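You operate a simulated robot arm through the tools that you are given. There is no shell and no other tool.

You are at the controls of a simulated robot arm. One attempt, no reset.

JOB
Oil the hinge cap and swing the gate till the rust goes.
Fine: put the pad back, leave the gate shut and its catch locked. Set down upright: green oiling pad. A coat counts when it lies all over at full strength: go over it till it gets no stronger.

Only the result counts: the job must be done as asked and must still hold three seconds after the hand-in. Knocking over, shifting, dropping, spilling or breaking anything else fails it. Lids that push on must go on centred and level and be pressed home; caps that screw on are set level and turned clockwise until they are tight.

ROBOT AND FRAMES
A 6-joint arm with a two-finger gripper, fixed in place. Base frame: the origin is at the foot of the arm, x ahead of it, y to its left, z up; the work surface is at about z = 860. Lengths are in mm, angles in rad, forces in N, time in s.
With the tool pointing down near the work surface it reaches from about 440 to 840 mm from the base axis. Its first joint turns from -2.897 to 2.897 rad. Payload 1.66 kg.
Tool frame: the origin (TCP) lies between the finger pads and is the grasp point; the fingertips stand 16 mm ahead of it; z points along the fingers, y is the line along which they close. The gripper opens to 111 mm. The gripper's body begins 104 mm behind the TCP.
Orientation is that of the tool frame in the base frame, as a unit quaternion [w, x, y, z]. With the fingers straight down and closing along the base's y, the tool's x points along the base's -x, its y along +y and its z along -z.

CONTROLS
- The arm moves only by the tool move_arm. Its arguments are lists of equal length, an entry for each row: "grip": the opening, from 0 (shut) to 1 (fully open); "xyz": the shift along the tool's x, y, z in units of 20 mm (1.0 is 20 mm), a list of three; "angular": the turn, a rotation vector about the tool's x, y, z in units of 4 degrees (1.0 is 4 degrees), a list of three. In form: {"grip": [grip, ...], "xyz": [[dx, dy, dz], ...], "angular": [[wx, wy, wz], ...]}. A call has 1 to 20 rows; each row shifts and turns the commanded pose from where the row before left it, along the tool's axes as they then stand. A call with a number of a shift or a turn outside -1 to 1 is refused whole. Each row takes 0.2 s and may step no farther than 50 mm and 0.15 rad from the row before; otherwise, or with a gripper value out of range, the whole call is refused. Where a pose cannot be reached the arm comes as near as it can. A force on the tool above 50 N (or 10 N above the force at the start of the call, whichever is more), or a blocked arm, ends the call early, and 0.2 s more pass. The fingers move at their own pace and stop on an object; they squeeze with about 22 N. The grip force told is the motor's: it shows also when the fingers shut on nothing. Time passes only in rows, and 0.2 s behind the last, so rows that do not move let the fingers close. It gives the time, the measured TCP pose, the force on the tool (base axes), the opening and the grip force at its end, in the units of the frame above (readings bear some noise), with the torque about the TCP (base axes, N m) and any sound that the robot's microphone picked up.
- Cameras (640 x 400 px; columns grow to the right, rows downward): "scene" is fixed at [49.4, 647.9, 1686.8]; the picture's right is [-0.56, -0.83, 0.00], its down [-0.55, 0.37, -0.75] and it looks along [0.62, -0.42, -0.66] (base axes); focal length 321 px, centre (320, 200). "wrist" rides on the gripper at [70, 14, -143] in the tool frame; the picture's right is [-0.19, 0.98, 0.00], its down [-0.87, -0.17, -0.47] and it looks along [-0.46, -0.09, 0.88] (tool axes); focal length 230 px, centre (320, 200).
- get_image(camera): a new picture of that camera. It takes no simulated time.
- slide_trunk(by): slides the trunk up (or, below 0, down) by that many mm; the arm rides with it, the base frame stays. It gives what a move gives, with no picture.
- locate(camera, pixels): for up to 12 pixels [column, row] of the newest picture of that camera ("zoom" is the newest enlarged one), the place [x, y, z] in the base frame of the surface seen there, good to about 3 mm. It takes no simulated time.
- zoom(camera, box): a new picture of the part [left, top, right, bottom] of that camera's present view, enlarged. It takes no simulated time.
- job_done(): hands the job in; it is judged then, once.

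Leave the gripper open and the arm clear of the work at the hand-in unless told otherwise.

The tools are called after "Request:" as a command line: name --argument value ..., lists and objects as JSON in quotes. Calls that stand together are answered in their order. move_arm: Moves the arm, as the interface text tells. Its arguments: {"type":"object","properties":{"grip":{"type":"array","items":{"type":"number"}},"xyz":{"type":"array","items":{"type":"array","items":{"type":"number"}}},"angular":{"type":"array","items":{"type":"array","items":{"type":"number"}}}},"required":["grip","xyz","angular"]} The other tools are called the same way: slide_trunk (by) slides the trunk up or down; get_image (camera) takes a picture; locate (camera, pixels) gives the place of the surface under pixels of a picture; zoom (camera, box) takes an enlarged picture of a part of a camera's view; job_done () hands the job in.

At the start:

```text
time: 0.0
position: [374.2, 123.2, 1247.0]
tcp_rot: [0.0, 0.0, 1.0, 0.001]
force: [-0.1, -0.1, 0.8]
ft_torque: [-0.03, 0.0, 0.04]
grip_width: 111.0
grip_force: 0.1
trunk travel left (down, up): [-200.0, 390.0]
```

scene: 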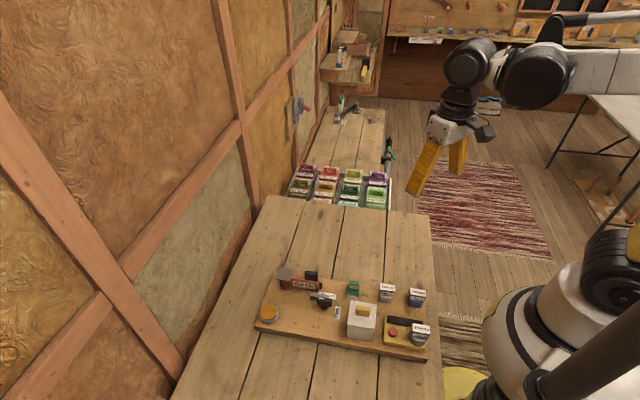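
wrist: 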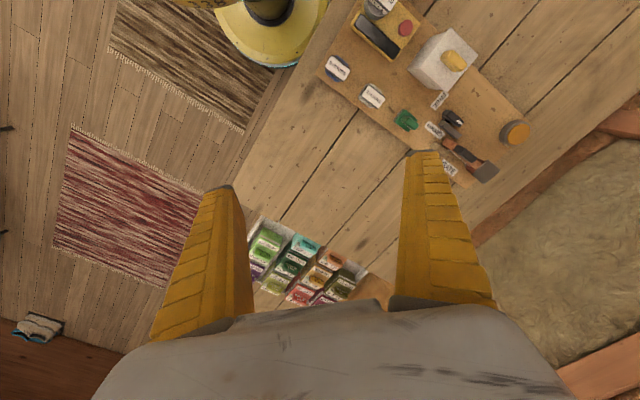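

I see a wooden board with several items around scene pixels (260-430, 265-360). I'll zoom in from both cameras to identify the gate, hinge cap, pads and catch.

Request:
zoom --camera "scene" --box '[250, 255, 350, 330]'

Request:
zoom --camera "scene" --box '[330, 270, 450, 360]'

Request:
zoom --camera "wrist" --box '[310, 0, 550, 190]'

```text
5.33 times, centred on (300, 292) of scene
```

zoom: 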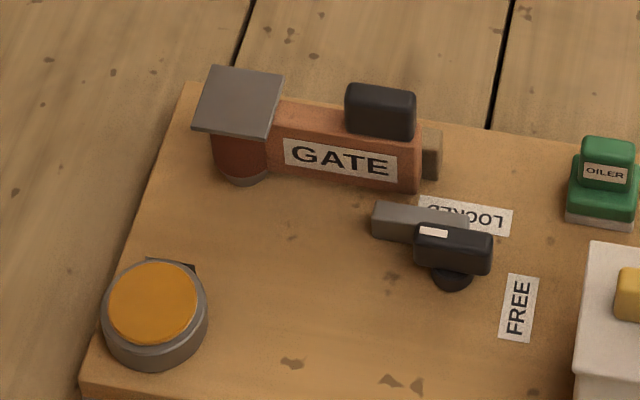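

```text
4.44 times, centred on (390, 315) of scene
```

zoom: 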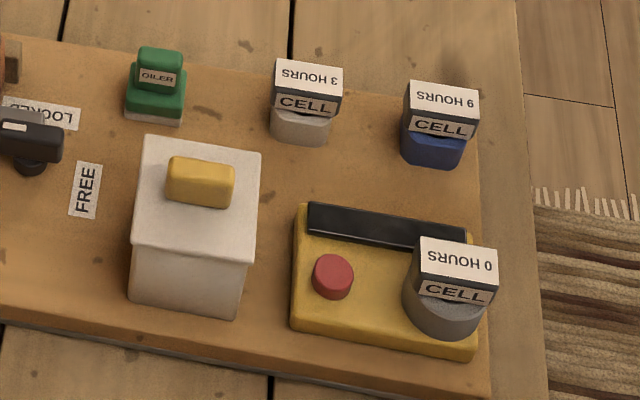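

```text
2.11 times, centred on (430, 95) of wrist
```

zoom: 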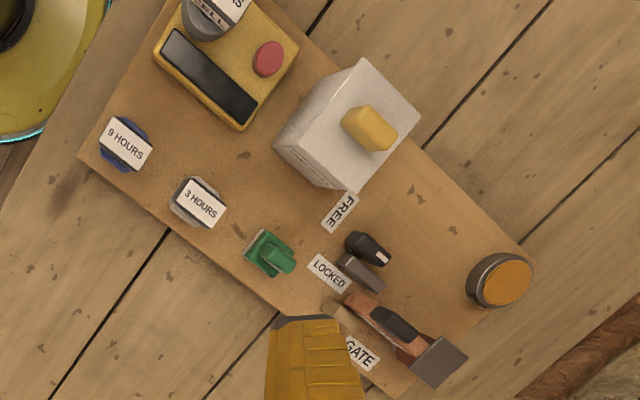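

The gate (with a black handle), a square grey hinge plate, a catch lever pointing at "LOCKED", a green "OILER" block, an amber round pot, a white box and a yellow cell device are visible. I'll zoom on the left part again and locate the key points.

Request:
zoom --camera "scene" --box '[250, 255, 370, 330]'

```text
5.33 times, centred on (310, 292) of scene
```

zoom: 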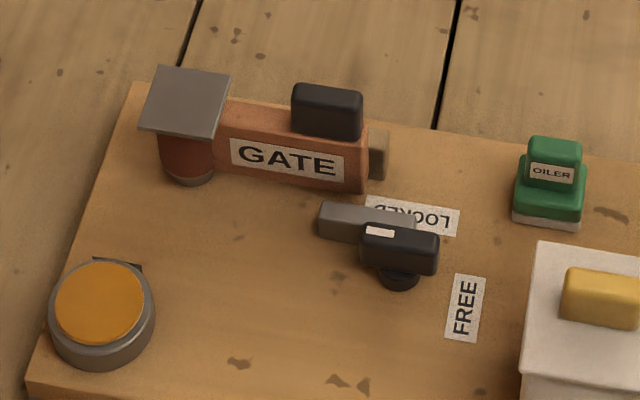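

I'll locate the plate, gate, handle, catch, oiler and pot in this zoom.

Request:
locate --camera "zoom" --pixels '[[187, 100], [152, 128], [210, 135], [228, 76], [168, 68], [326, 95], [350, 185], [378, 150], [335, 215], [405, 240], [398, 282], [100, 300]]'

Request:
locate --camera "zoom" --pixels '[[553, 150], [550, 190], [548, 222], [530, 180], [300, 320], [400, 210], [465, 310], [140, 90], [35, 380], [245, 105], [580, 285], [190, 180]]'

```text
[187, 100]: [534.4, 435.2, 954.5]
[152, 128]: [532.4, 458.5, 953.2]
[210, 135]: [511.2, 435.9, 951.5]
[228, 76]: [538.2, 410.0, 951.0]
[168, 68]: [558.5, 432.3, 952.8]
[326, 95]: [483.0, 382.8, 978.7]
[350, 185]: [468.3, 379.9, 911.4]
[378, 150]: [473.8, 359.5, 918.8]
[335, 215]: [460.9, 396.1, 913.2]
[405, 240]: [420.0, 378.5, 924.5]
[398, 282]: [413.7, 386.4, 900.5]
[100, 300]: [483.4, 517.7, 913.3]
```

```text
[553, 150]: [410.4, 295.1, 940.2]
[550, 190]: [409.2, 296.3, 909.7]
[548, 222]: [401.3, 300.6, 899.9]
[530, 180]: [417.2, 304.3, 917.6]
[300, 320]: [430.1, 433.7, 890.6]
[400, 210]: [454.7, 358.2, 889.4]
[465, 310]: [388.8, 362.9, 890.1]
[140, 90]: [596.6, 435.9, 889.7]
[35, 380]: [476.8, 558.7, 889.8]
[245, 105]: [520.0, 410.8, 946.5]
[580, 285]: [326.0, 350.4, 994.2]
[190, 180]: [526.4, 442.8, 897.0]
```

The board top is at z≈890, the plate top at ≈953, the handle top at ≈979. Nothing is near the arm up there, so I'll move to a viewpoint above the gate at about (415, 440, 1080) and look with the wrist camera.

Request:
move_arm --grip '[1, 1, 1, 1, 1, 1, 1, 1, 1, 1, 1, 1, 1, 1, 1, 1]' --xyz '[[-0.128, 0.99, 0.52], [-0.128, 0.99, 0.52], [-0.128, 0.99, 0.52], [-0.128, 0.99, 0.52], [-0.128, 0.99, 0.52], [-0.128, 0.99, 0.52], [-0.128, 0.99, 0.52], [-0.128, 0.99, 0.52], [-0.128, 0.99, 0.52], [-0.128, 0.99, 0.52], [-0.128, 0.99, 0.52], [-0.128, 0.99, 0.52], [-0.128, 0.99, 0.52], [-0.128, 0.99, 0.52], [-0.128, 0.99, 0.52], [-0.128, 0.99, 0.52]]' --angular '[[0, 0, 0], [0, 0, 0], [0, 0, 0], [0, 0, 0], [0, 0, 0], [0, 0, 0], [0, 0, 0], [0, 0, 0], [0, 0, 0], [0, 0, 0], [0, 0, 0], [0, 0, 0], [0, 0, 0], [0, 0, 0], [0, 0, 0], [0, 0, 0]]'

Request:
get_image --camera "wrist"

Request:
get_image --camera "scene"

```text
time: 3.4
position: [414.7, 441.4, 1080.4]
tcp_rot: [-0.001, -0.001, 1.0, 0.0]
force: [-0.6, -0.1, 0.0]
ft_torque: [0.01, 0.0, -0.01]
grip_width: 110.6
grip_force: 0.1
trunk travel left (down, up): [-200.0, 390.0]
```

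```text
taken
```

wrist: 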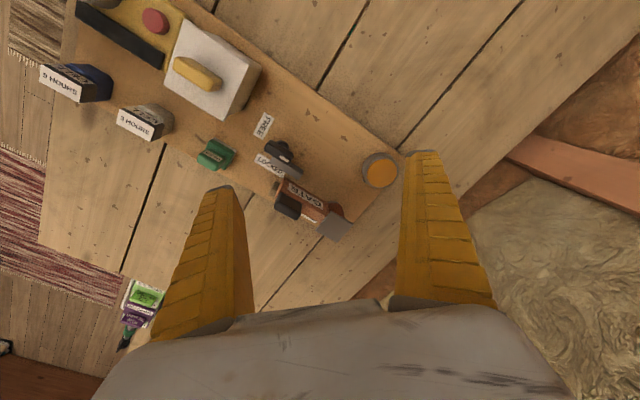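

```text
taken
```

scene: 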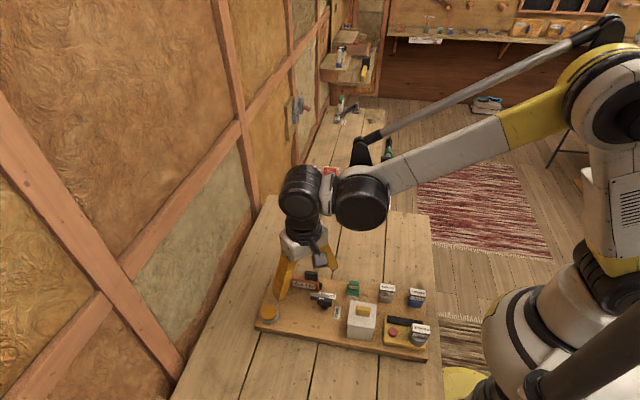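

I'll zoom the wrist camera on the board's gate region and on the white box/cells region.

Request:
zoom --camera "wrist" --box '[240, 110, 410, 250]'

Request:
zoom --camera "wrist" --box '[60, 0, 280, 180]'

```text
2.86 times, centred on (325, 180) of wrist
```

zoom: 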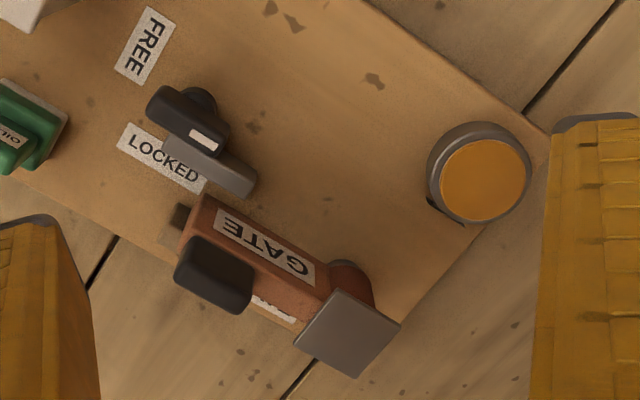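

```text
2.22 times, centred on (170, 90) of wrist
```

zoom: 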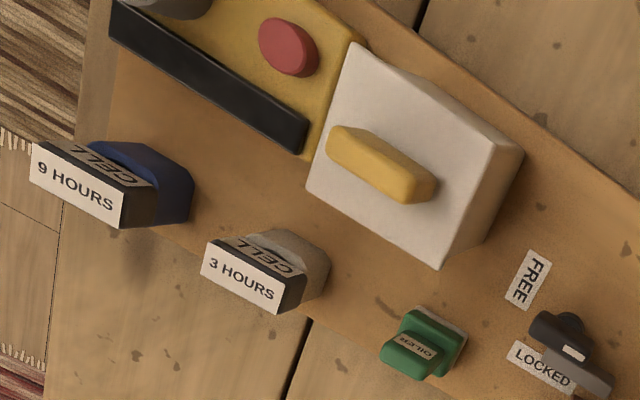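

I need finer geometry. I'll zoom the wrist view on the gate area again and locate points on the lever, gate, handle, plate, pot; also check where the wall lies.

Request:
zoom --camera "wrist" --box '[240, 110, 410, 250]'

Request:
locate --camera "zoom" --pixels '[[152, 105], [175, 90], [225, 135], [215, 155], [250, 180], [240, 192], [165, 148], [205, 95], [190, 125], [200, 140], [215, 170], [180, 215]]'

Request:
locate --camera "zoom" --pixels '[[200, 240], [250, 265], [178, 275], [240, 310], [338, 290], [398, 325], [357, 376], [297, 344], [525, 170], [443, 180], [485, 142], [485, 218]]'

Request:
locate --camera "wrist" --pixels '[[560, 230], [560, 165], [480, 150], [350, 120]]'

```text
2.86 times, centred on (325, 180) of wrist
```

zoom: 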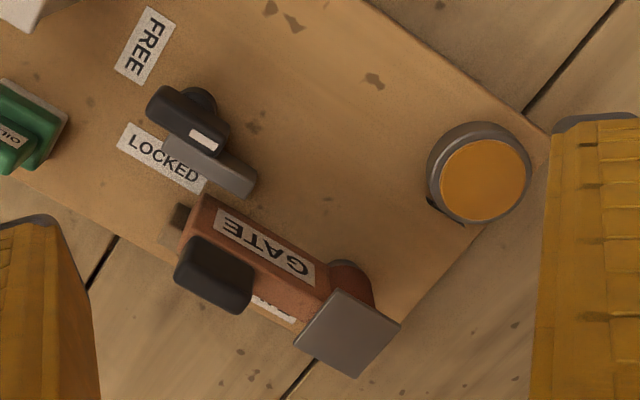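

```text
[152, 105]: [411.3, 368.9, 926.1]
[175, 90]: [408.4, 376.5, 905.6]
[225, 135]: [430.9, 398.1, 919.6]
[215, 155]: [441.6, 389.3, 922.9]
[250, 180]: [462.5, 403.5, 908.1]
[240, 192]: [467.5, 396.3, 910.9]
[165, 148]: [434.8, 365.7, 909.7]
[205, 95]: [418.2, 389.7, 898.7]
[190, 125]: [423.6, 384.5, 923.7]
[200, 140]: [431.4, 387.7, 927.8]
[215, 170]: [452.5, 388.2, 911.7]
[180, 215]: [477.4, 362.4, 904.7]
```

```text
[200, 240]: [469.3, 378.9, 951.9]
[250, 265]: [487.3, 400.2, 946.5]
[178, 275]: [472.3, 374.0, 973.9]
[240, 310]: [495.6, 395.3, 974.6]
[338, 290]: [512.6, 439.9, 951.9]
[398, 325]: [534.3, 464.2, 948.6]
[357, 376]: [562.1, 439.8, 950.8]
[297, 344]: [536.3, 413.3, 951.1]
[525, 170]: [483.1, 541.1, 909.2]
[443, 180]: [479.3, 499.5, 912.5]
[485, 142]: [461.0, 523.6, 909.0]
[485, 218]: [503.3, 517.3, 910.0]
```

```text
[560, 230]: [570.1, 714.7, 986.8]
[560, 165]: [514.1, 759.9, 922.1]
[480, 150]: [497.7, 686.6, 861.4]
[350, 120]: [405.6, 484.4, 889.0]
```

I'll zoom much tighter on the catch lever and on the amber pot from both cameras.

Request:
zoom --camera "wrist" --box '[260, 125, 320, 165]'

Request:
zoom --camera "scene" --box '[300, 285, 350, 320]'

Request:
zoom --camera "wrist" --box '[345, 140, 405, 195]'

Request:
zoom --camera "wrist" --box '[270, 170, 360, 250]'

```text
10.00 times, centred on (290, 145) of wrist
```

zoom: 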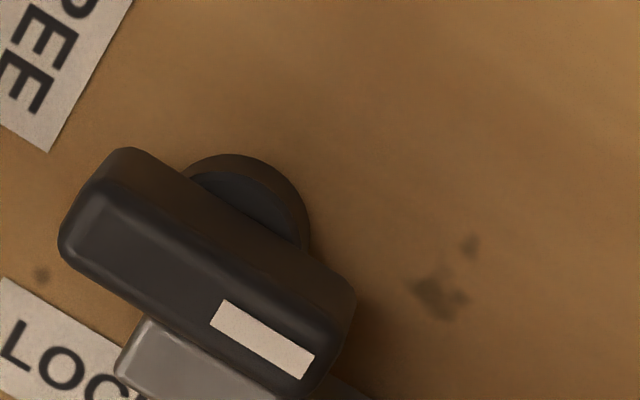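

```text
11.43 times, centred on (325, 302) of scene
```

zoom: 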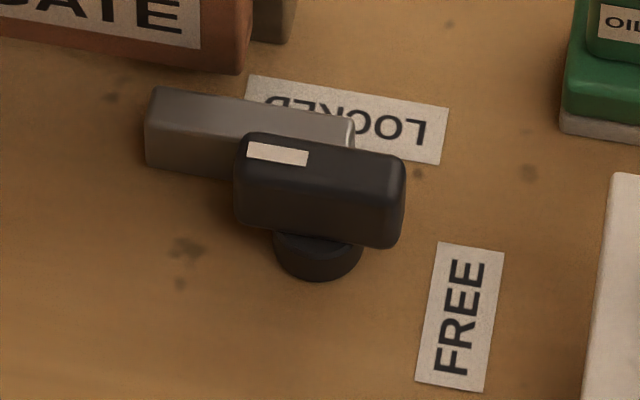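

```text
7.27 times, centred on (375, 168) of wrist
```

zoom: 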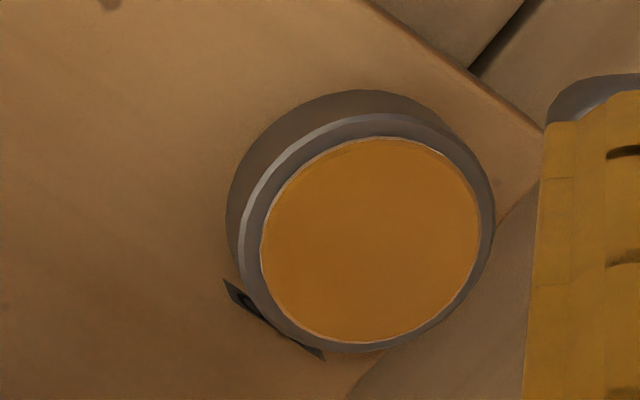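

```text
5.00 times, centred on (315, 210) of wrist
```

zoom: 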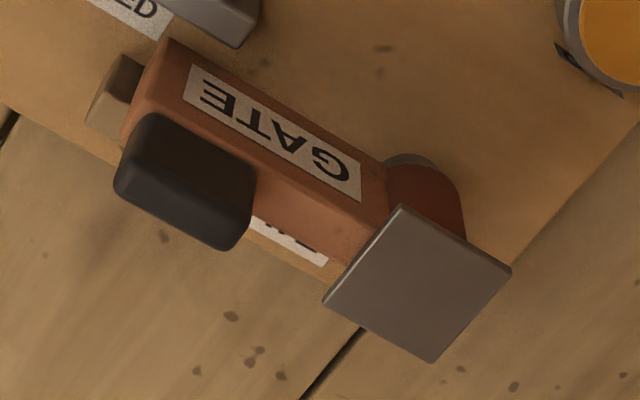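

The knob sits on a round post with the bolt bar on the gate side; turning it from LOCKED to FREE looks like a quarter turn clockwise seen from above. Now I'll zoom in on the oiler for its geometry.

Request:
zoom --camera "wrist" --box '[190, 130, 245, 175]'

Request:
locate --camera "zoom" --pixels '[[100, 290], [250, 340], [350, 130], [480, 210], [150, 240], [290, 300], [400, 120], [480, 190], [330, 350], [200, 270]]'

Request:
zoom --camera "scene" --box '[340, 272, 370, 302]'

```text
8.89 times, centred on (218, 152) of wrist
```

zoom: 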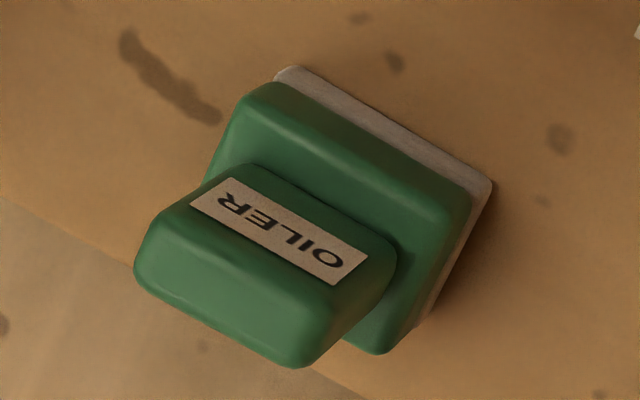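

```text
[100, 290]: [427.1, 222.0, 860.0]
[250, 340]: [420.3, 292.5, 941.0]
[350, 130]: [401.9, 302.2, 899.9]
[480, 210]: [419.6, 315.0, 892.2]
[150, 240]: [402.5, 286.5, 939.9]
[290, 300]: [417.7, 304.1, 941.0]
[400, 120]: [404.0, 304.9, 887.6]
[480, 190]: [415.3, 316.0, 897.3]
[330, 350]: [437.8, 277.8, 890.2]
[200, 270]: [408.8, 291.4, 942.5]
```

```text
13.33 times, centred on (355, 287) of scene
```

zoom: 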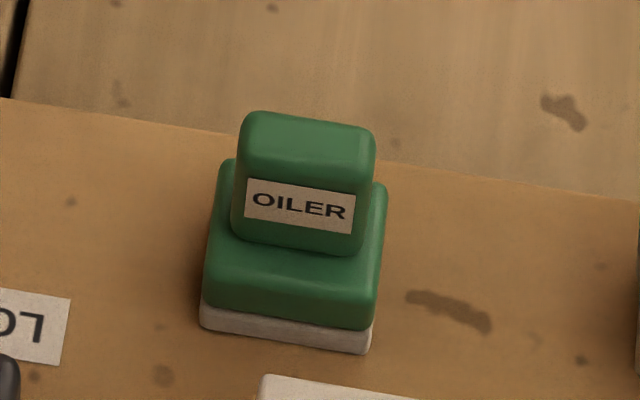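

The oiler's grip block is about 24 x 14 mm, centred near (412, 296), top z≈942, aligned with the board (about 45°). I'll move above it at z≈1050, then turn the tool 45° so the fingers close across its thin side, with the opening at about 44 mm.

Request:
move_arm --grip '[0.4, 0.4, 0.4, 0.4, 0.4, 0.4, 0.4, 0.4, 0.4, 0.4, 0.4, 0.4, 0.4, 0.4, 0.4, 0.4, 0.4, 0.4, 0.4, 0.4]' --xyz '[[0.017, -0.909, 0.19], [0.017, -0.909, 0.19], [0.017, -0.909, 0.19], [0.017, -0.909, 0.19], [0.017, -0.909, 0.19], [0.017, -0.909, 0.19], [0.017, -0.909, 0.19], [0.017, -0.909, 0.19], [0, 0, 0], [0, 0, 0], [0, 0, 0], [0, 0, 0], [0, 0, 0], [0, 0, 0], [0, 0, 0], [0, 0, 0], [0, 0, 0], [0, 0, 0], [0, 0, 0], [0, 0, 0]]' --angular '[[0, 0, 0], [0, 0, 0], [0, 0, 0], [0, 0, 0], [0, 0, 0], [0, 0, 0], [0, 0, 0], [0, 0, 0], [0, 0, -0.9375], [0, 0, -0.9375], [0, 0, -0.9375], [0, 0, -0.9375], [0, 0, -0.9375], [0, 0, -0.9375], [0, 0, -0.9375], [0, 0, -0.9375], [0, 0, -0.9375], [0, 0, -0.9375], [0, 0, -0.9375], [0, 0, -0.9375]]'

Request:
get_image --camera "wrist"

Request:
get_image --camera "scene"

```text
time: 7.6
position: [412.7, 295.5, 1051.0]
tcp_rot: [-0.001, -0.382, 0.924, 0.001]
force: [-0.7, -0.3, 0.0]
ft_torque: [0.0, 0.02, -0.02]
grip_width: 46.7
grip_force: 1.3
trunk travel left (down, up): [-200.0, 390.0]
```

```text
taken
```

wrist: 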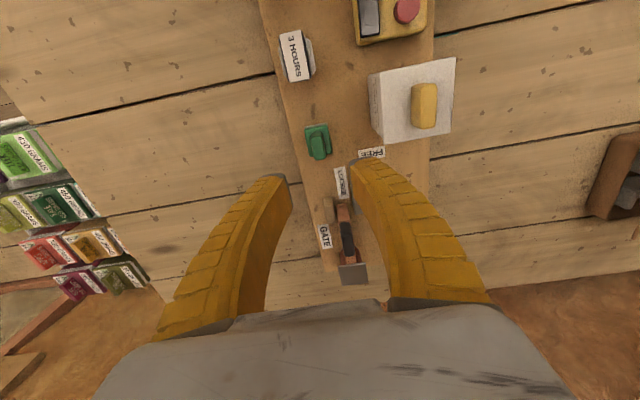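

```text
taken
```

scene: 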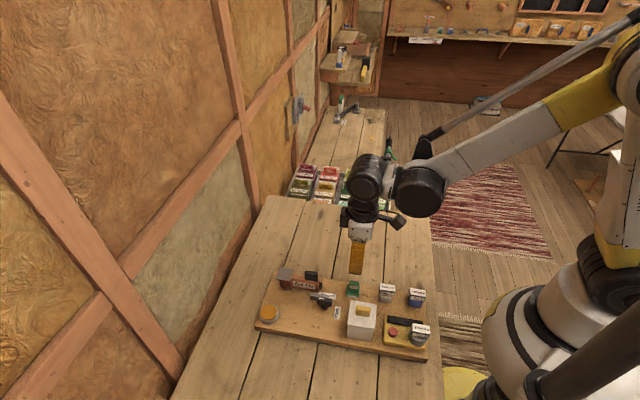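

The oiler is now centred between the fingers at (317, 142). I'll zoom to locate its handle precisely and the board edge for the yaw.

Request:
zoom --camera "wrist" --box '[285, 110, 350, 175]'

Request:
locate --camera "wrist" --pixels '[[264, 5], [281, 75], [297, 140], [310, 190], [434, 60], [430, 150], [372, 75], [456, 60], [384, 144], [447, 130]]'

```text
6.15 times, centred on (318, 142) of wrist
```

zoom: 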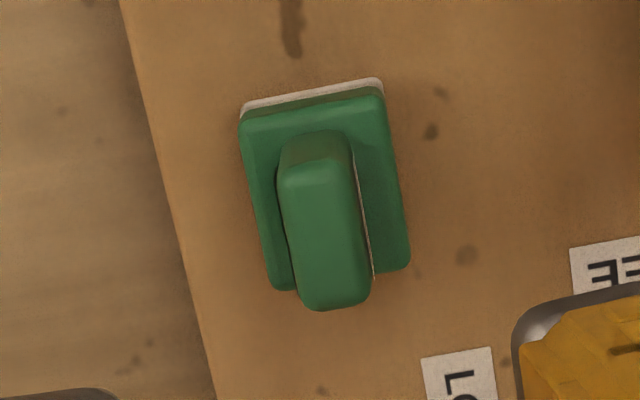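

```text
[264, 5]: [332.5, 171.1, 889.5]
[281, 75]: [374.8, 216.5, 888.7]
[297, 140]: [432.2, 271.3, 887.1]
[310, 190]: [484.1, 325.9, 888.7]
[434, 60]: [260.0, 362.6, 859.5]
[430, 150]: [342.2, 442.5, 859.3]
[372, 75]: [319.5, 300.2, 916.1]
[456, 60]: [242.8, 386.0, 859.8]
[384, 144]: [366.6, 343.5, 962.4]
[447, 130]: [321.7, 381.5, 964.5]
```

The board edge runs at ≈45.6°, so the yaw is right. I'll locate the handle's top center and edges.

Request:
locate --camera "zoom" --pixels '[[320, 190], [325, 235], [330, 285], [292, 235], [358, 235], [283, 180], [348, 175], [303, 295], [365, 290], [260, 200], [390, 200], [310, 95]]'

```text
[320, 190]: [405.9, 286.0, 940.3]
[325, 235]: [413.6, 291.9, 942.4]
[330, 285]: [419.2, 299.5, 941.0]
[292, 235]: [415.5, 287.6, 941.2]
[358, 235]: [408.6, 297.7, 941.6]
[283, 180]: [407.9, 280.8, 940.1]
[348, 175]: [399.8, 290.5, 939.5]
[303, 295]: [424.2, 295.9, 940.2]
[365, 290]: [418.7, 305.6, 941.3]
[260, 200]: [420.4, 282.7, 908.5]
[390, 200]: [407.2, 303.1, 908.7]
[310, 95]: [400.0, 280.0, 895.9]
```

The handle's top centre is (412.6, 293.2), z≈941, base top ≈909. I'll shift 2.5 mm in -y and descend to TCP z≈931 with fingers open 44 mm, then close.

Request:
move_arm --grip '[0.4, 0.4, 0.4, 0.4, 0.4, 0.4, 0.4, 0.4, 0.0, 0.0, 0.0]' --xyz '[[0.088, -0.088, 0.857], [0, 0, 0.857], [0, 0, 0.857], [0, 0, 0.857], [0, 0, 0.857], [0, 0, 0.857], [0, 0, 0.857], [0, 0, 0], [0, 0, 0], [0, 0, 0], [0, 0, 0]]' --angular '[[0, 0, 0], [0, 0, 0], [0, 0, 0], [0, 0, 0], [0, 0, 0], [0, 0, 0], [0, 0, 0], [0, 0, 0], [0, 0, 0], [0, 0, 0], [0, 0, 0]]'

Request:
get_image --camera "wrist"

Request:
zoom --camera "scene" --box '[310, 240, 400, 320]'

```text
time: 10.0
position: [412.2, 290.4, 931.2]
tcp_rot: [0.0, -0.383, 0.924, -0.001]
force: [0.0, -0.4, 3.9]
ft_torque: [-0.01, 0.02, 0.01]
grip_width: 10.8
grip_force: 22.5
trunk travel left (down, up): [-200.0, 390.0]
```

```text
taken
```

wrist: 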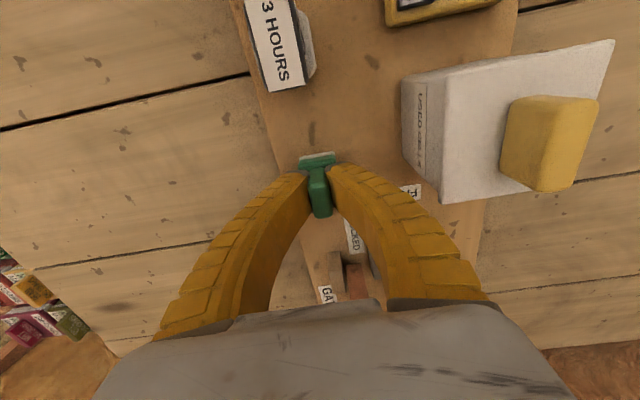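

```text
5.00 times, centred on (355, 280) of scene
```

zoom: 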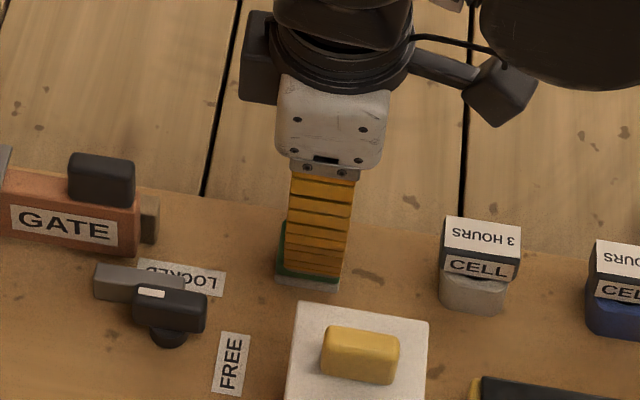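

The pad is gripped (width 10.8 mm, 22 N). I'll lift it straight up 100 mm and look at it, and also zoom on the writing on the white box's side near (418, 130).

Request:
zoom --camera "wrist" --box '[390, 70, 450, 200]'

Request:
move_arm --grip '[0, 0, 0, 0, 0, 0]' --xyz '[[0, 0, -0.5], [0, 0, -0.9], [0, 0, -0.9], [0, 0, -0.9], [0, 0, -0.9], [0, 0, -0.9]]' --angular '[[0, 0, 0], [0, 0, 0], [0, 0, 0], [0, 0, 0], [0, 0, 0], [0, 0, 0]]'

Request:
zoom --camera "scene" --box '[310, 220, 400, 300]'

Request:
zoom --camera "wrist" --box '[360, 50, 460, 150]'

```text
3.08 times, centred on (420, 135) of wrist
```

zoom: 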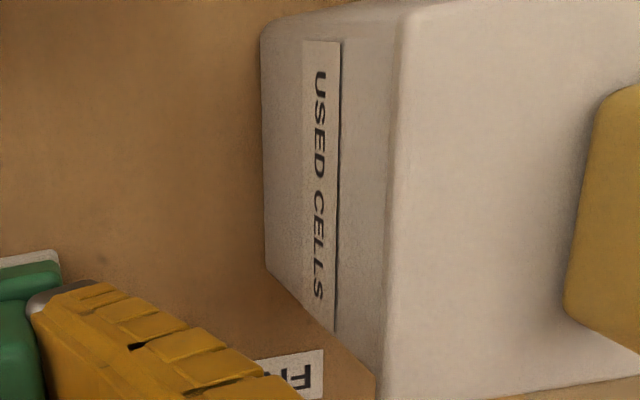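

```text
time: 11.4
position: [411.3, 292.7, 1031.7]
tcp_rot: [-0.001, -0.383, 0.924, 0.0]
force: [-0.5, -0.4, 0.4]
ft_torque: [0.04, -0.02, 0.02]
grip_width: 0.0
grip_force: 21.5
trunk travel left (down, up): [-200.0, 390.0]
```

```text
5.00 times, centred on (355, 260) of scene
```

zoom: 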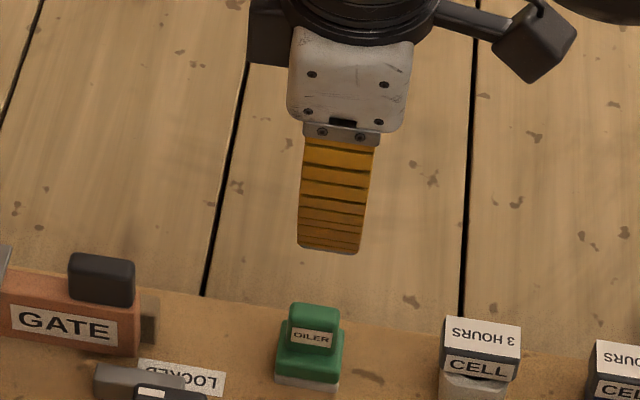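

```text
4.00 times, centred on (410, 100) of wrist
```

zoom: 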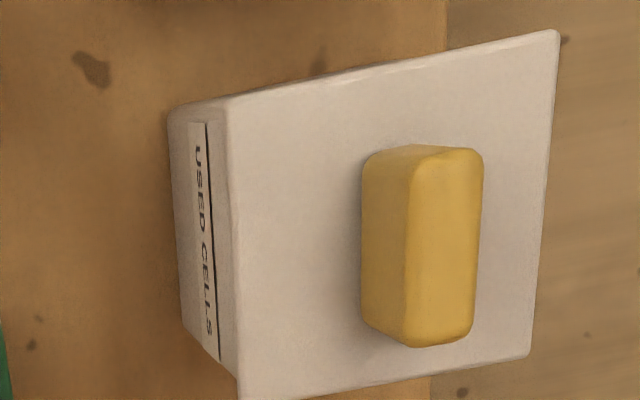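

The fingers shut to 0 – the pad slipped out and still stands on the board at about its place. Let me check its exact position now and look at it.

Request:
zoom --camera "wrist" --box '[285, 100, 355, 170]'

Request:
locate --camera "zoom" --pixels '[[320, 190], [325, 235], [330, 285]]'

Request:
get_image --camera "wrist"

Request:
zoom --camera "scene" --box '[340, 272, 370, 302]'

```text
5.71 times, centred on (320, 135) of wrist
```

zoom: 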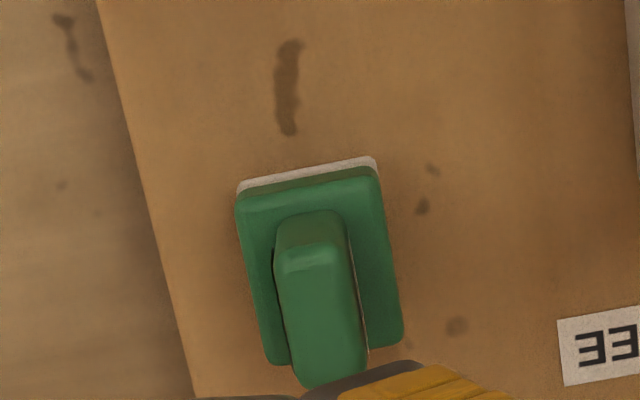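

```text
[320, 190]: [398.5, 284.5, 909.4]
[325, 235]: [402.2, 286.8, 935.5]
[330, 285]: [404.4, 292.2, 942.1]
```

```text
taken
```

wrist: 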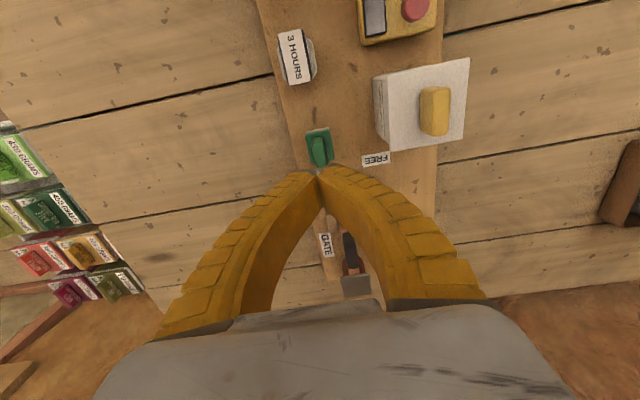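

```text
13.33 times, centred on (355, 287) of scene
```

zoom: 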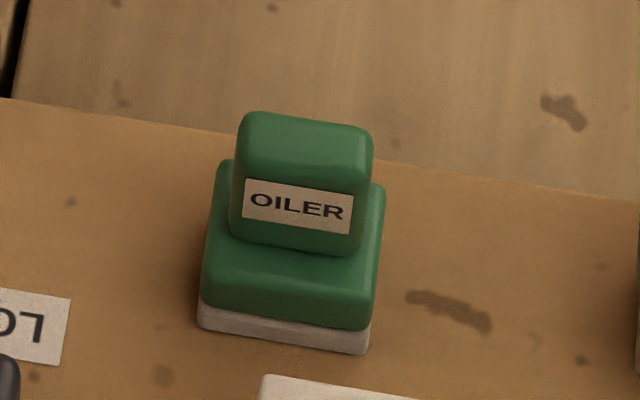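

The pad stands unchanged at its place. I'll reopen, regrip a little lower (TCP z≈927), hold longer, then lift only a few millimetres slowly and read the force.

Request:
move_arm --grip '[0.4, 0.4, 0.4, 0.4, 0.4, 0.4, 0.4, 0.4, 0.4]' --xyz '[[0, 0, 0], [-0.03, 0.03, 0], [0, 0, 0.87], [0, 0, 0.87], [0, 0, 0.87], [0, 0, 0.87], [0, 0, 0.87], [0, 0, 0.87], [0, 0, 0]]' --angular '[[0, 0, 0], [0, 0, 0], [0, 0, 0], [0, 0, 0], [0, 0, 0], [0, 0, 0], [0, 0, 0], [0, 0, 0], [0, 0, 0]]'

Request:
get_image --camera "wrist"

```text
time: 13.4
position: [412.5, 292.8, 927.1]
tcp_rot: [-0.001, -0.383, 0.924, 0.0]
force: [-0.4, 0.0, -0.5]
ft_torque: [0.0, -0.02, -0.01]
grip_width: 46.7
grip_force: 1.5
trunk travel left (down, up): [-200.0, 390.0]
```

```text
taken
```

wrist: 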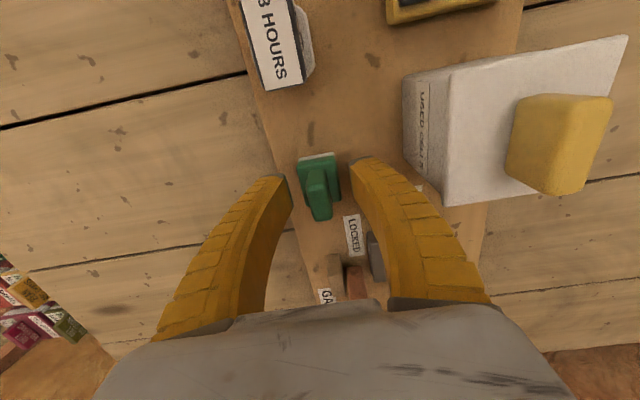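

Centred, open around the handle. Now close and wait, no lift yet.

Request:
move_arm --grip '[0, 0, 0, 0, 0]' --xyz '[[0, 0, 0], [0, 0, 0], [0, 0, 0], [0, 0, 0], [0, 0, 0]]' --angular '[[0, 0, 0], [0, 0, 0], [0, 0, 0], [0, 0, 0], [0, 0, 0]]'

Request:
zoom --camera "wrist" --box '[270, 130, 370, 230]'

Request:
zoom --camera "scene" --box '[335, 260, 375, 302]'

```text
time: 14.6
position: [412.9, 291.9, 926.6]
tcp_rot: [0.0, -0.383, 0.924, 0.0]
force: [1.1, 0.2, 3.3]
ft_torque: [0.03, -0.03, -0.02]
grip_width: 10.6
grip_force: 22.4
trunk travel left (down, up): [-200.0, 390.0]
```

```text
4.00 times, centred on (320, 180) of wrist
```

zoom: 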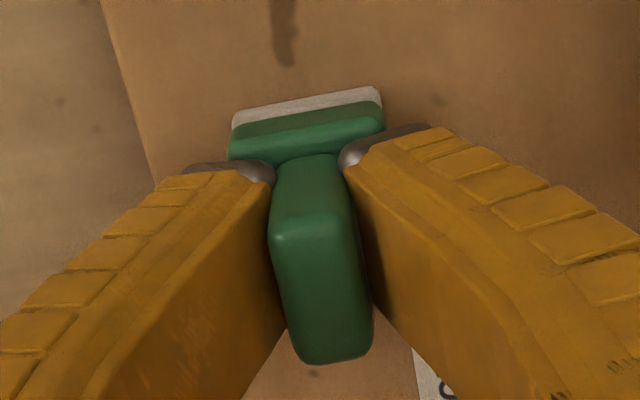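

```text
9.52 times, centred on (355, 281) of scene
```

zoom: 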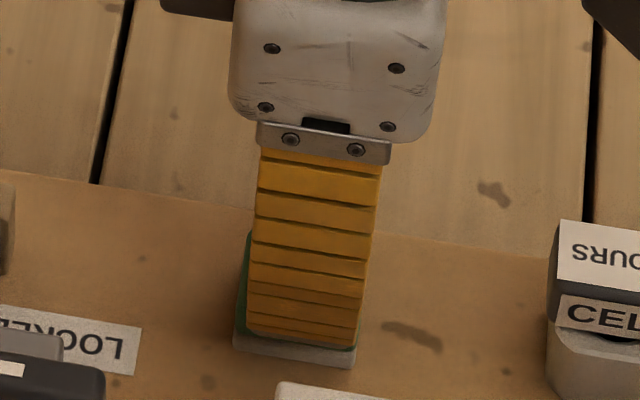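

Held at 10.6 mm. Now a very slow lift of 5 mm to read whether it comes along.

Request:
move_arm --grip '[0, 0, 0, 0, 0]' --xyz '[[0, 0, -0.05], [0, 0, -0.05], [0, 0, -0.05], [0, 0, -0.05], [0, 0, -0.05]]' --angular '[[0, 0, 0], [0, 0, 0], [0, 0, 0], [0, 0, 0], [0, 0, 0]]'

Request:
zoom --camera "scene" --box '[335, 260, 375, 302]'

```text
time: 15.8
position: [412.3, 293.1, 931.4]
tcp_rot: [0.0, -0.382, 0.924, -0.001]
force: [0.3, -0.3, 0.1]
ft_torque: [0.0, 0.0, 0.01]
grip_width: 9.1
grip_force: 22.9
trunk travel left (down, up): [-200.0, 390.0]
```

```text
9.52 times, centred on (355, 281) of scene
```

zoom: 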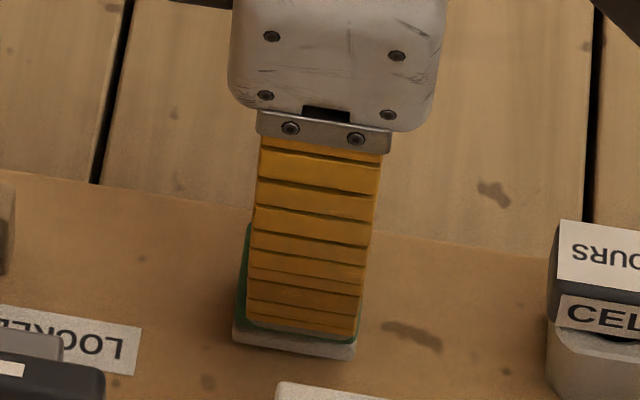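

The pad stays down while the fingers slide up and narrow (10.6→9.1 mm): its broad faces are tapered, so they cannot be gripped that way. The short-end faces look vertical, so I'll open, rise clear, and turn the tool 90° to grip along its length.

Request:
move_arm --grip '[0.4, 0.4, 0.4, 0.4, 0.4, 0.4, 0.4, 0.4, 0.4, 0.4, 0.4, 0.4, 0.4, 0.4, 0.4, 0.4, 0.4, 0.4, 0.4, 0.4]' --xyz '[[0, 0, 0], [0, 0, 0], [0, 0, -0.9], [0, 0, -0.9], [0, 0, -0.9], [0, 0, -0.8], [0, 0, 0], [0, 0, 0], [0, 0, 0], [0, 0, 0], [0, 0, 0], [0, 0, 0], [0, 0, 0], [0, 0, 0], [0, 0, 0], [0, 0, 0], [0, 0, 0], [0, 0, 0], [0, 0, 0], [0, 0, 0]]' --angular '[[0, 0, 0], [0, 0, 0], [0, 0, 0], [0, 0, 0], [0, 0, 0], [0, 0, 0], [0, 0, 1], [0, 0, 1], [0, 0, 1], [0, 0, 1], [0, 0, 1], [0, 0, 1], [0, 0, 1], [0, 0, 1], [0, 0, 1], [0, 0, 1], [0, 0, 1], [0, 0, 1], [0, 0, 1], [0, 0, 1]]'

Request:
move_arm --grip '[0.4, 0.4, 0.4, 0.4, 0.4, 0.4, 0.4, 0.4, 0.4, 0.4]' --xyz '[[0, 0, 0], [0, 0, 0], [0, 0, 0], [0, 0, 0], [0, 0, 0], [0, 0, 0], [0, 0, 0], [0, 0, 0], [0, 0, 0], [0, 0, 0]]' --angular '[[0, 0, 1], [0, 0, 1], [0, 0, 1], [0, 0, 1], [0, 0, 1], [0, 0, 1], [0, 0, 1], [0, 0, 1], [0, 0, 0.5], [0, 0, 0]]'

Request:
get_image --camera "wrist"

Request:
zoom --camera "wrist" --box '[275, 90, 365, 180]'

```text
time: 20.0
position: [411.8, 293.7, 1001.1]
tcp_rot: [0.0, 0.097, 0.995, -0.001]
force: [-0.5, -0.3, 0.1]
ft_torque: [-0.02, 0.0, 0.01]
grip_width: 46.5
grip_force: 2.0
trunk travel left (down, up): [-200.0, 390.0]
```

```text
time: 22.2
position: [411.6, 293.2, 1000.8]
tcp_rot: [0.001, 0.383, 0.924, 0.001]
force: [-0.3, 0.5, -0.5]
ft_torque: [-0.02, -0.02, 0.01]
grip_width: 46.9
grip_force: 1.5
trunk travel left (down, up): [-200.0, 390.0]
```

```text
taken
```

wrist: 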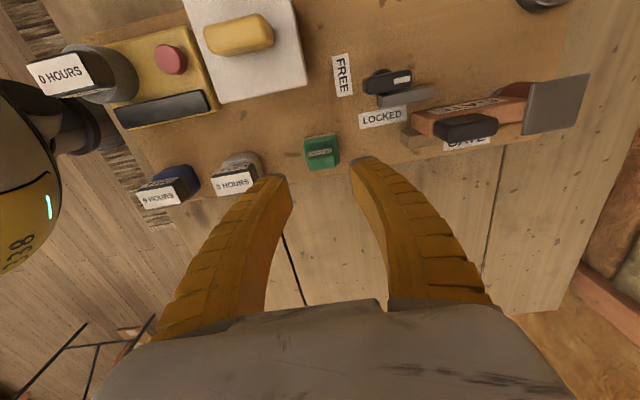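

```text
4.44 times, centred on (320, 135) of wrist
```

zoom: 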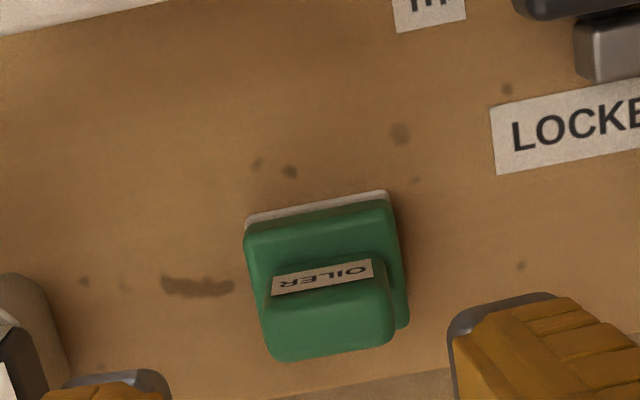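

I'll check the clearance to the "3 HOURS" cell and the handle centre in this view.

Request:
locate --camera "wrist" --pixels '[[258, 160], [245, 180], [235, 183], [262, 172]]'

Request:
locate --camera "zoom" --pixels '[[325, 320], [270, 300], [385, 285], [275, 350], [390, 335], [330, 275], [325, 225]]'

```text
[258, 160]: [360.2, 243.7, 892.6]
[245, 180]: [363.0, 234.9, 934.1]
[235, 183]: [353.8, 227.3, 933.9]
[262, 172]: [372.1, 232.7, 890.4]
```

```text
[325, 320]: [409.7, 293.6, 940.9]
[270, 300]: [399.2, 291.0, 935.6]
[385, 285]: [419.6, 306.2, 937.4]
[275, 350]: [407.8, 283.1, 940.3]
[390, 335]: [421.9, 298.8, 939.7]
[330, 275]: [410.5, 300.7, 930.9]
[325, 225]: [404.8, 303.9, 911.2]
```

Clear by 40 mm. I'll descend to TCP z≈928, close along the handle's length, and lift 5 mm slowly to test.

Request:
move_arm --grip '[0.4, 0.4, 0.4, 0.4, 0.4, 0.4, 0.0, 0.0, 0.0, 0.0]' --xyz '[[0.03, 0.06, 0.73], [0, 0, 0.73], [0, 0, 0.73], [0, 0, 0.73], [0, 0, 0.72], [0, 0, 0], [0, 0, 0], [0, 0, 0], [0, 0, 0], [0, 0, 0]]' --angular '[[0, 0, 0], [0, 0, 0], [0, 0, 0], [0, 0, 0], [0, 0, 0], [0, 0, 0], [0, 0, 0], [0, 0, 0], [0, 0, 0], [0, 0, 0]]'

Request:
move_arm --grip '[0, 0, 0, 0, 0]' --xyz '[[0, 0, -0.05], [0, 0, -0.05], [0, 0, -0.05], [0, 0, -0.05], [0, 0, -0.05]]' --angular '[[0, 0, 0], [0, 0, 0], [0, 0, 0], [0, 0, 0], [0, 0, 0]]'

Request:
zoom --camera "scene" --box '[335, 260, 375, 302]'

Request:
zoom --camera "wrist" --box '[270, 130, 370, 230]'

```text
time: 24.4
position: [414.2, 294.4, 928.1]
tcp_rot: [0.0, 0.383, 0.924, -0.001]
force: [0.6, 0.3, 3.1]
ft_torque: [-0.02, 0.02, 0.04]
grip_width: 24.7
grip_force: 22.1
trunk travel left (down, up): [-200.0, 390.0]
```

```text
time: 25.6
position: [413.5, 294.6, 935.0]
tcp_rot: [0.001, 0.383, 0.924, 0.001]
force: [0.0, 0.5, -0.7]
ft_torque: [0.0, 0.01, 0.03]
grip_width: 23.4
grip_force: 21.7
trunk travel left (down, up): [-200.0, 390.0]
```

```text
9.52 times, centred on (355, 281) of scene
```

zoom: 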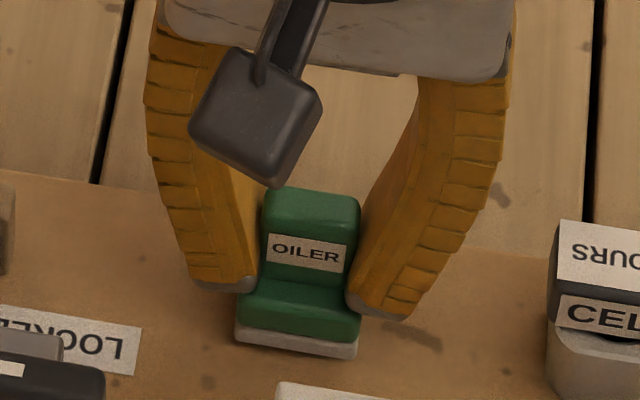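

```text
4.00 times, centred on (320, 180) of wrist
```

zoom: 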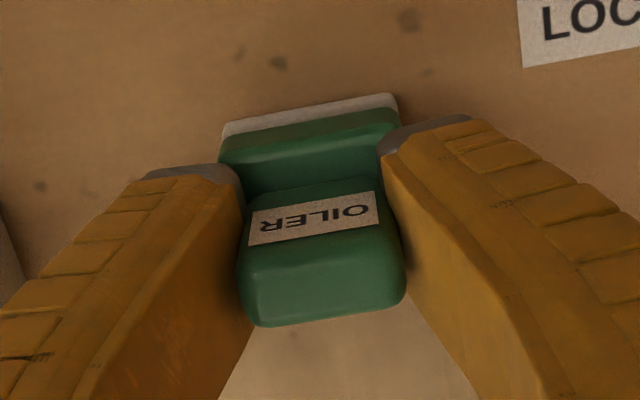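

Compared with before, the pad's white sole did rise by about a pixel, so it may be held but creeping. I'll hold still for 1 s and compare, to see whether the pad hangs and whether it creeps.

Request:
move_arm --grip '[0, 0, 0, 0, 0]' --xyz '[[0, 0, 0], [0, 0, 0], [0, 0, 0], [0, 0, 0], [0, 0, 0]]' --angular '[[0, 0, 0], [0, 0, 0], [0, 0, 0], [0, 0, 0], [0, 0, 0]]'

Request:
zoom --camera "scene" --box '[335, 260, 375, 302]'

Request:
locate --camera "zoom" --pixels '[[310, 205], [290, 315], [300, 345], [280, 292], [350, 305]]'

```text
time: 26.8
position: [412.6, 293.9, 932.9]
tcp_rot: [0.001, 0.382, 0.924, 0.0]
force: [-0.4, -0.7, -1.4]
ft_torque: [0.06, 0.01, 0.01]
grip_width: 23.5
grip_force: 22.2
trunk travel left (down, up): [-200.0, 390.0]
```

```text
9.52 times, centred on (355, 281) of scene
```

zoom: 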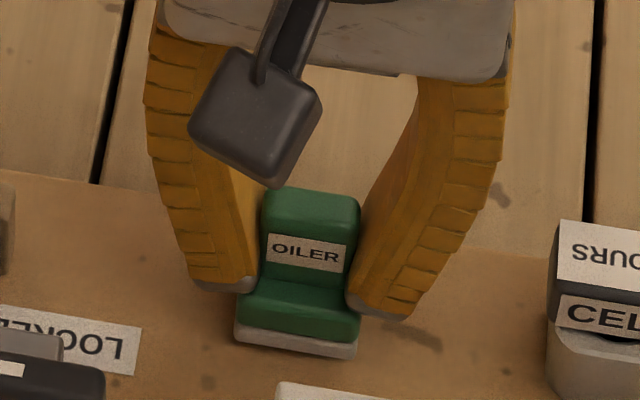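

```text
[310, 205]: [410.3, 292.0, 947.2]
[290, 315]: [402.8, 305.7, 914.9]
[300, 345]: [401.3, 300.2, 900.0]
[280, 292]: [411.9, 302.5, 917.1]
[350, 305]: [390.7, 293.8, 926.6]
```

The top is now at 947 (was 941): the pad hangs and does not creep. I'll keep lifting gently, 3–4 mm per row.

Request:
move_arm --grip '[0, 0, 0, 0, 0, 0, 0, 0, 0, 0, 0, 0]' --xyz '[[0, 0, -0.05], [0, 0, -0.1], [0, 0, -0.15], [0, 0, -0.2], [0, 0, -0.2], [0, 0, -0.2], [0, 0, -0.2], [0, 0, -0.2], [0, 0, -0.2], [0, 0, -0.15], [0, 0, -0.1], [0, 0, -0.05]]' --angular '[[0, 0, 0], [0, 0, 0], [0, 0, 0], [0, 0, 0], [0, 0, 0], [0, 0, 0], [0, 0, 0], [0, 0, 0], [0, 0, 0], [0, 0, 0], [0, 0, 0], [0, 0, 0]]'

Request:
zoom --camera "scene" --box '[325, 240, 385, 302]'

Request:
zoom --camera "wrist" --box '[270, 130, 370, 230]'

```text
time: 29.4
position: [413.5, 294.8, 969.5]
tcp_rot: [0.0, 0.383, 0.924, 0.0]
force: [-0.2, -0.1, -0.7]
ft_torque: [-0.02, -0.02, -0.01]
grip_width: 23.5
grip_force: 22.6
trunk travel left (down, up): [-200.0, 390.0]
```

```text
6.45 times, centred on (355, 271) of scene
```

zoom: 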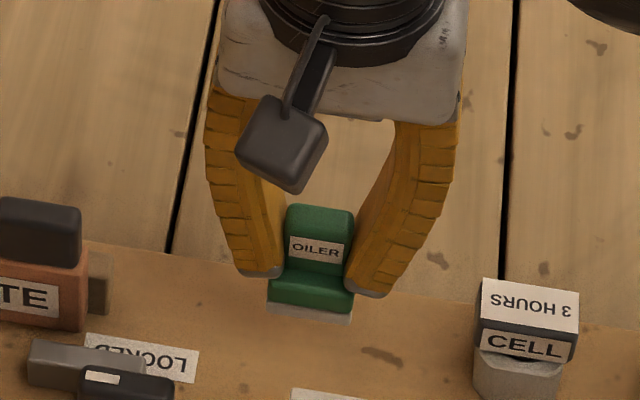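

```text
4.00 times, centred on (320, 180) of wrist
```

zoom: 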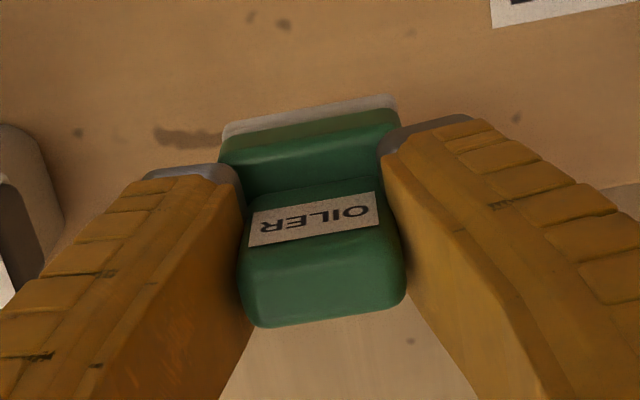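

The pad hangs securely. Before dipping it I want to read the label on the amber pot, which faces the gate. I'll raise to z≈1041 while turning the tool back by 90° (pad turns with it), which makes the camera look toward the pot.

Request:
move_arm --grip '[0, 0, 0, 0, 0, 0, 0, 0, 0, 0, 0, 0, 0, 0, 0, 0, 0, 0, 0, 0]' --xyz '[[0, 0, -0.05], [0, 0, -0.1], [0, 0, -0.2], [0, 0, -0.2], [0, 0, -0.2], [0, 0, -0.2], [0, 0, -0.2], [0, 0, -0.2], [0, 0, -0.2], [0, 0, -0.2], [0, 0, -0.2], [0, 0, -0.2], [0, 0, -0.2], [0, 0, -0.2], [0, 0, -0.2], [0, 0, -0.2], [0, 0, -0.2], [0, 0, -0.2], [0, 0, -0.2], [0, 0, -0.1]]' --angular '[[0, 0, -0.5], [0, 0, -1], [0, 0, -1], [0, 0, -1], [0, 0, -1], [0, 0, -1], [0, 0, -1], [0, 0, -1], [0, 0, -1], [0, 0, -1], [0, 0, -1], [0, 0, -1], [0, 0, -1], [0, 0, -1], [0, 0, -1], [0, 0, -1], [0, 0, -1], [0, 0, -1], [0, 0, -1], [0, 0, -1]]'

Request:
move_arm --grip '[0, 0, 0, 0, 0, 0, 0, 0, 0, 0, 0, 0, 0, 0, 0, 0, 0, 0, 0, 0]' --xyz '[[0, 0, 0], [0, 0, 0], [0, 0, 0], [-0.2, 0, 0], [-0.4, 0, 0], [-0.6, 0, 0], [-0.7, 0, 0], [-0.7, 0, 0], [-0.7, 0, 0], [-0.7, 0, 0], [-0.7, 0, 0], [-0.7, 0, 0], [-0.7, 0, 0], [-0.7, 0, 0], [-0.7, 0, 0], [-0.7, 0, 0], [-0.7, 0, 0], [-0.5, 0, 0], [-0.3, 0, 0], [-0.1, 0, 0]]' --angular '[[0, 0, -1], [0, 0, -1], [0, 0, -1], [0, 0, 0], [0, 0, 0], [0, 0, 0], [0, 0, 0], [0, 0, 0], [0, 0, 0], [0, 0, 0], [0, 0, 0], [0, 0, 0], [0, 0, 0], [0, 0, 0], [0, 0, 0], [0, 0, 0], [0, 0, 0], [0, 0, 0], [0, 0, 0], [0, 0, 0]]'

Request:
get_image --camera "wrist"

Request:
get_image --camera "scene"

```text
time: 33.6
position: [412.5, 294.6, 1042.6]
tcp_rot: [0.001, -0.283, 0.959, 0.0]
force: [0.0, -0.2, 1.1]
ft_torque: [0.02, 0.01, 0.01]
grip_width: 23.0
grip_force: 22.0
trunk travel left (down, up): [-200.0, 390.0]
```

```text
time: 37.8
position: [551.7, 432.6, 1042.0]
tcp_rot: [0.0, -0.383, 0.924, -0.001]
force: [-0.3, 0.8, -0.1]
ft_torque: [-0.02, 0.01, 0.03]
grip_width: 23.1
grip_force: 21.6
trunk travel left (down, up): [-200.0, 390.0]
```

```text
taken
```

wrist: 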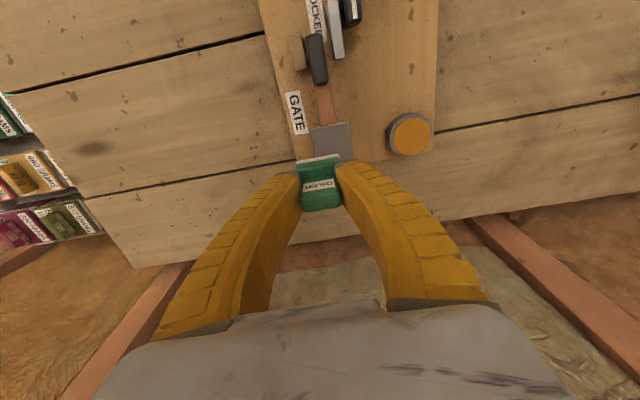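

```text
taken
```

scene: 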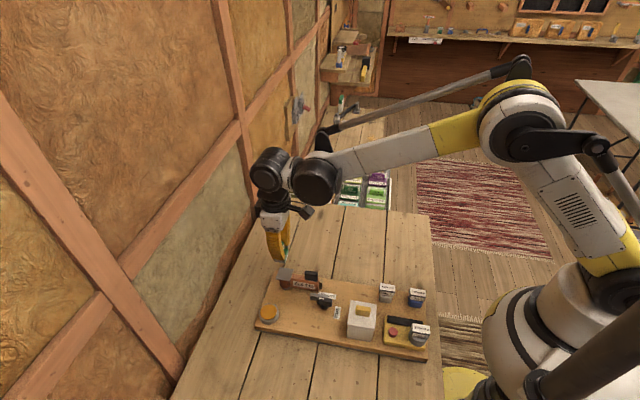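

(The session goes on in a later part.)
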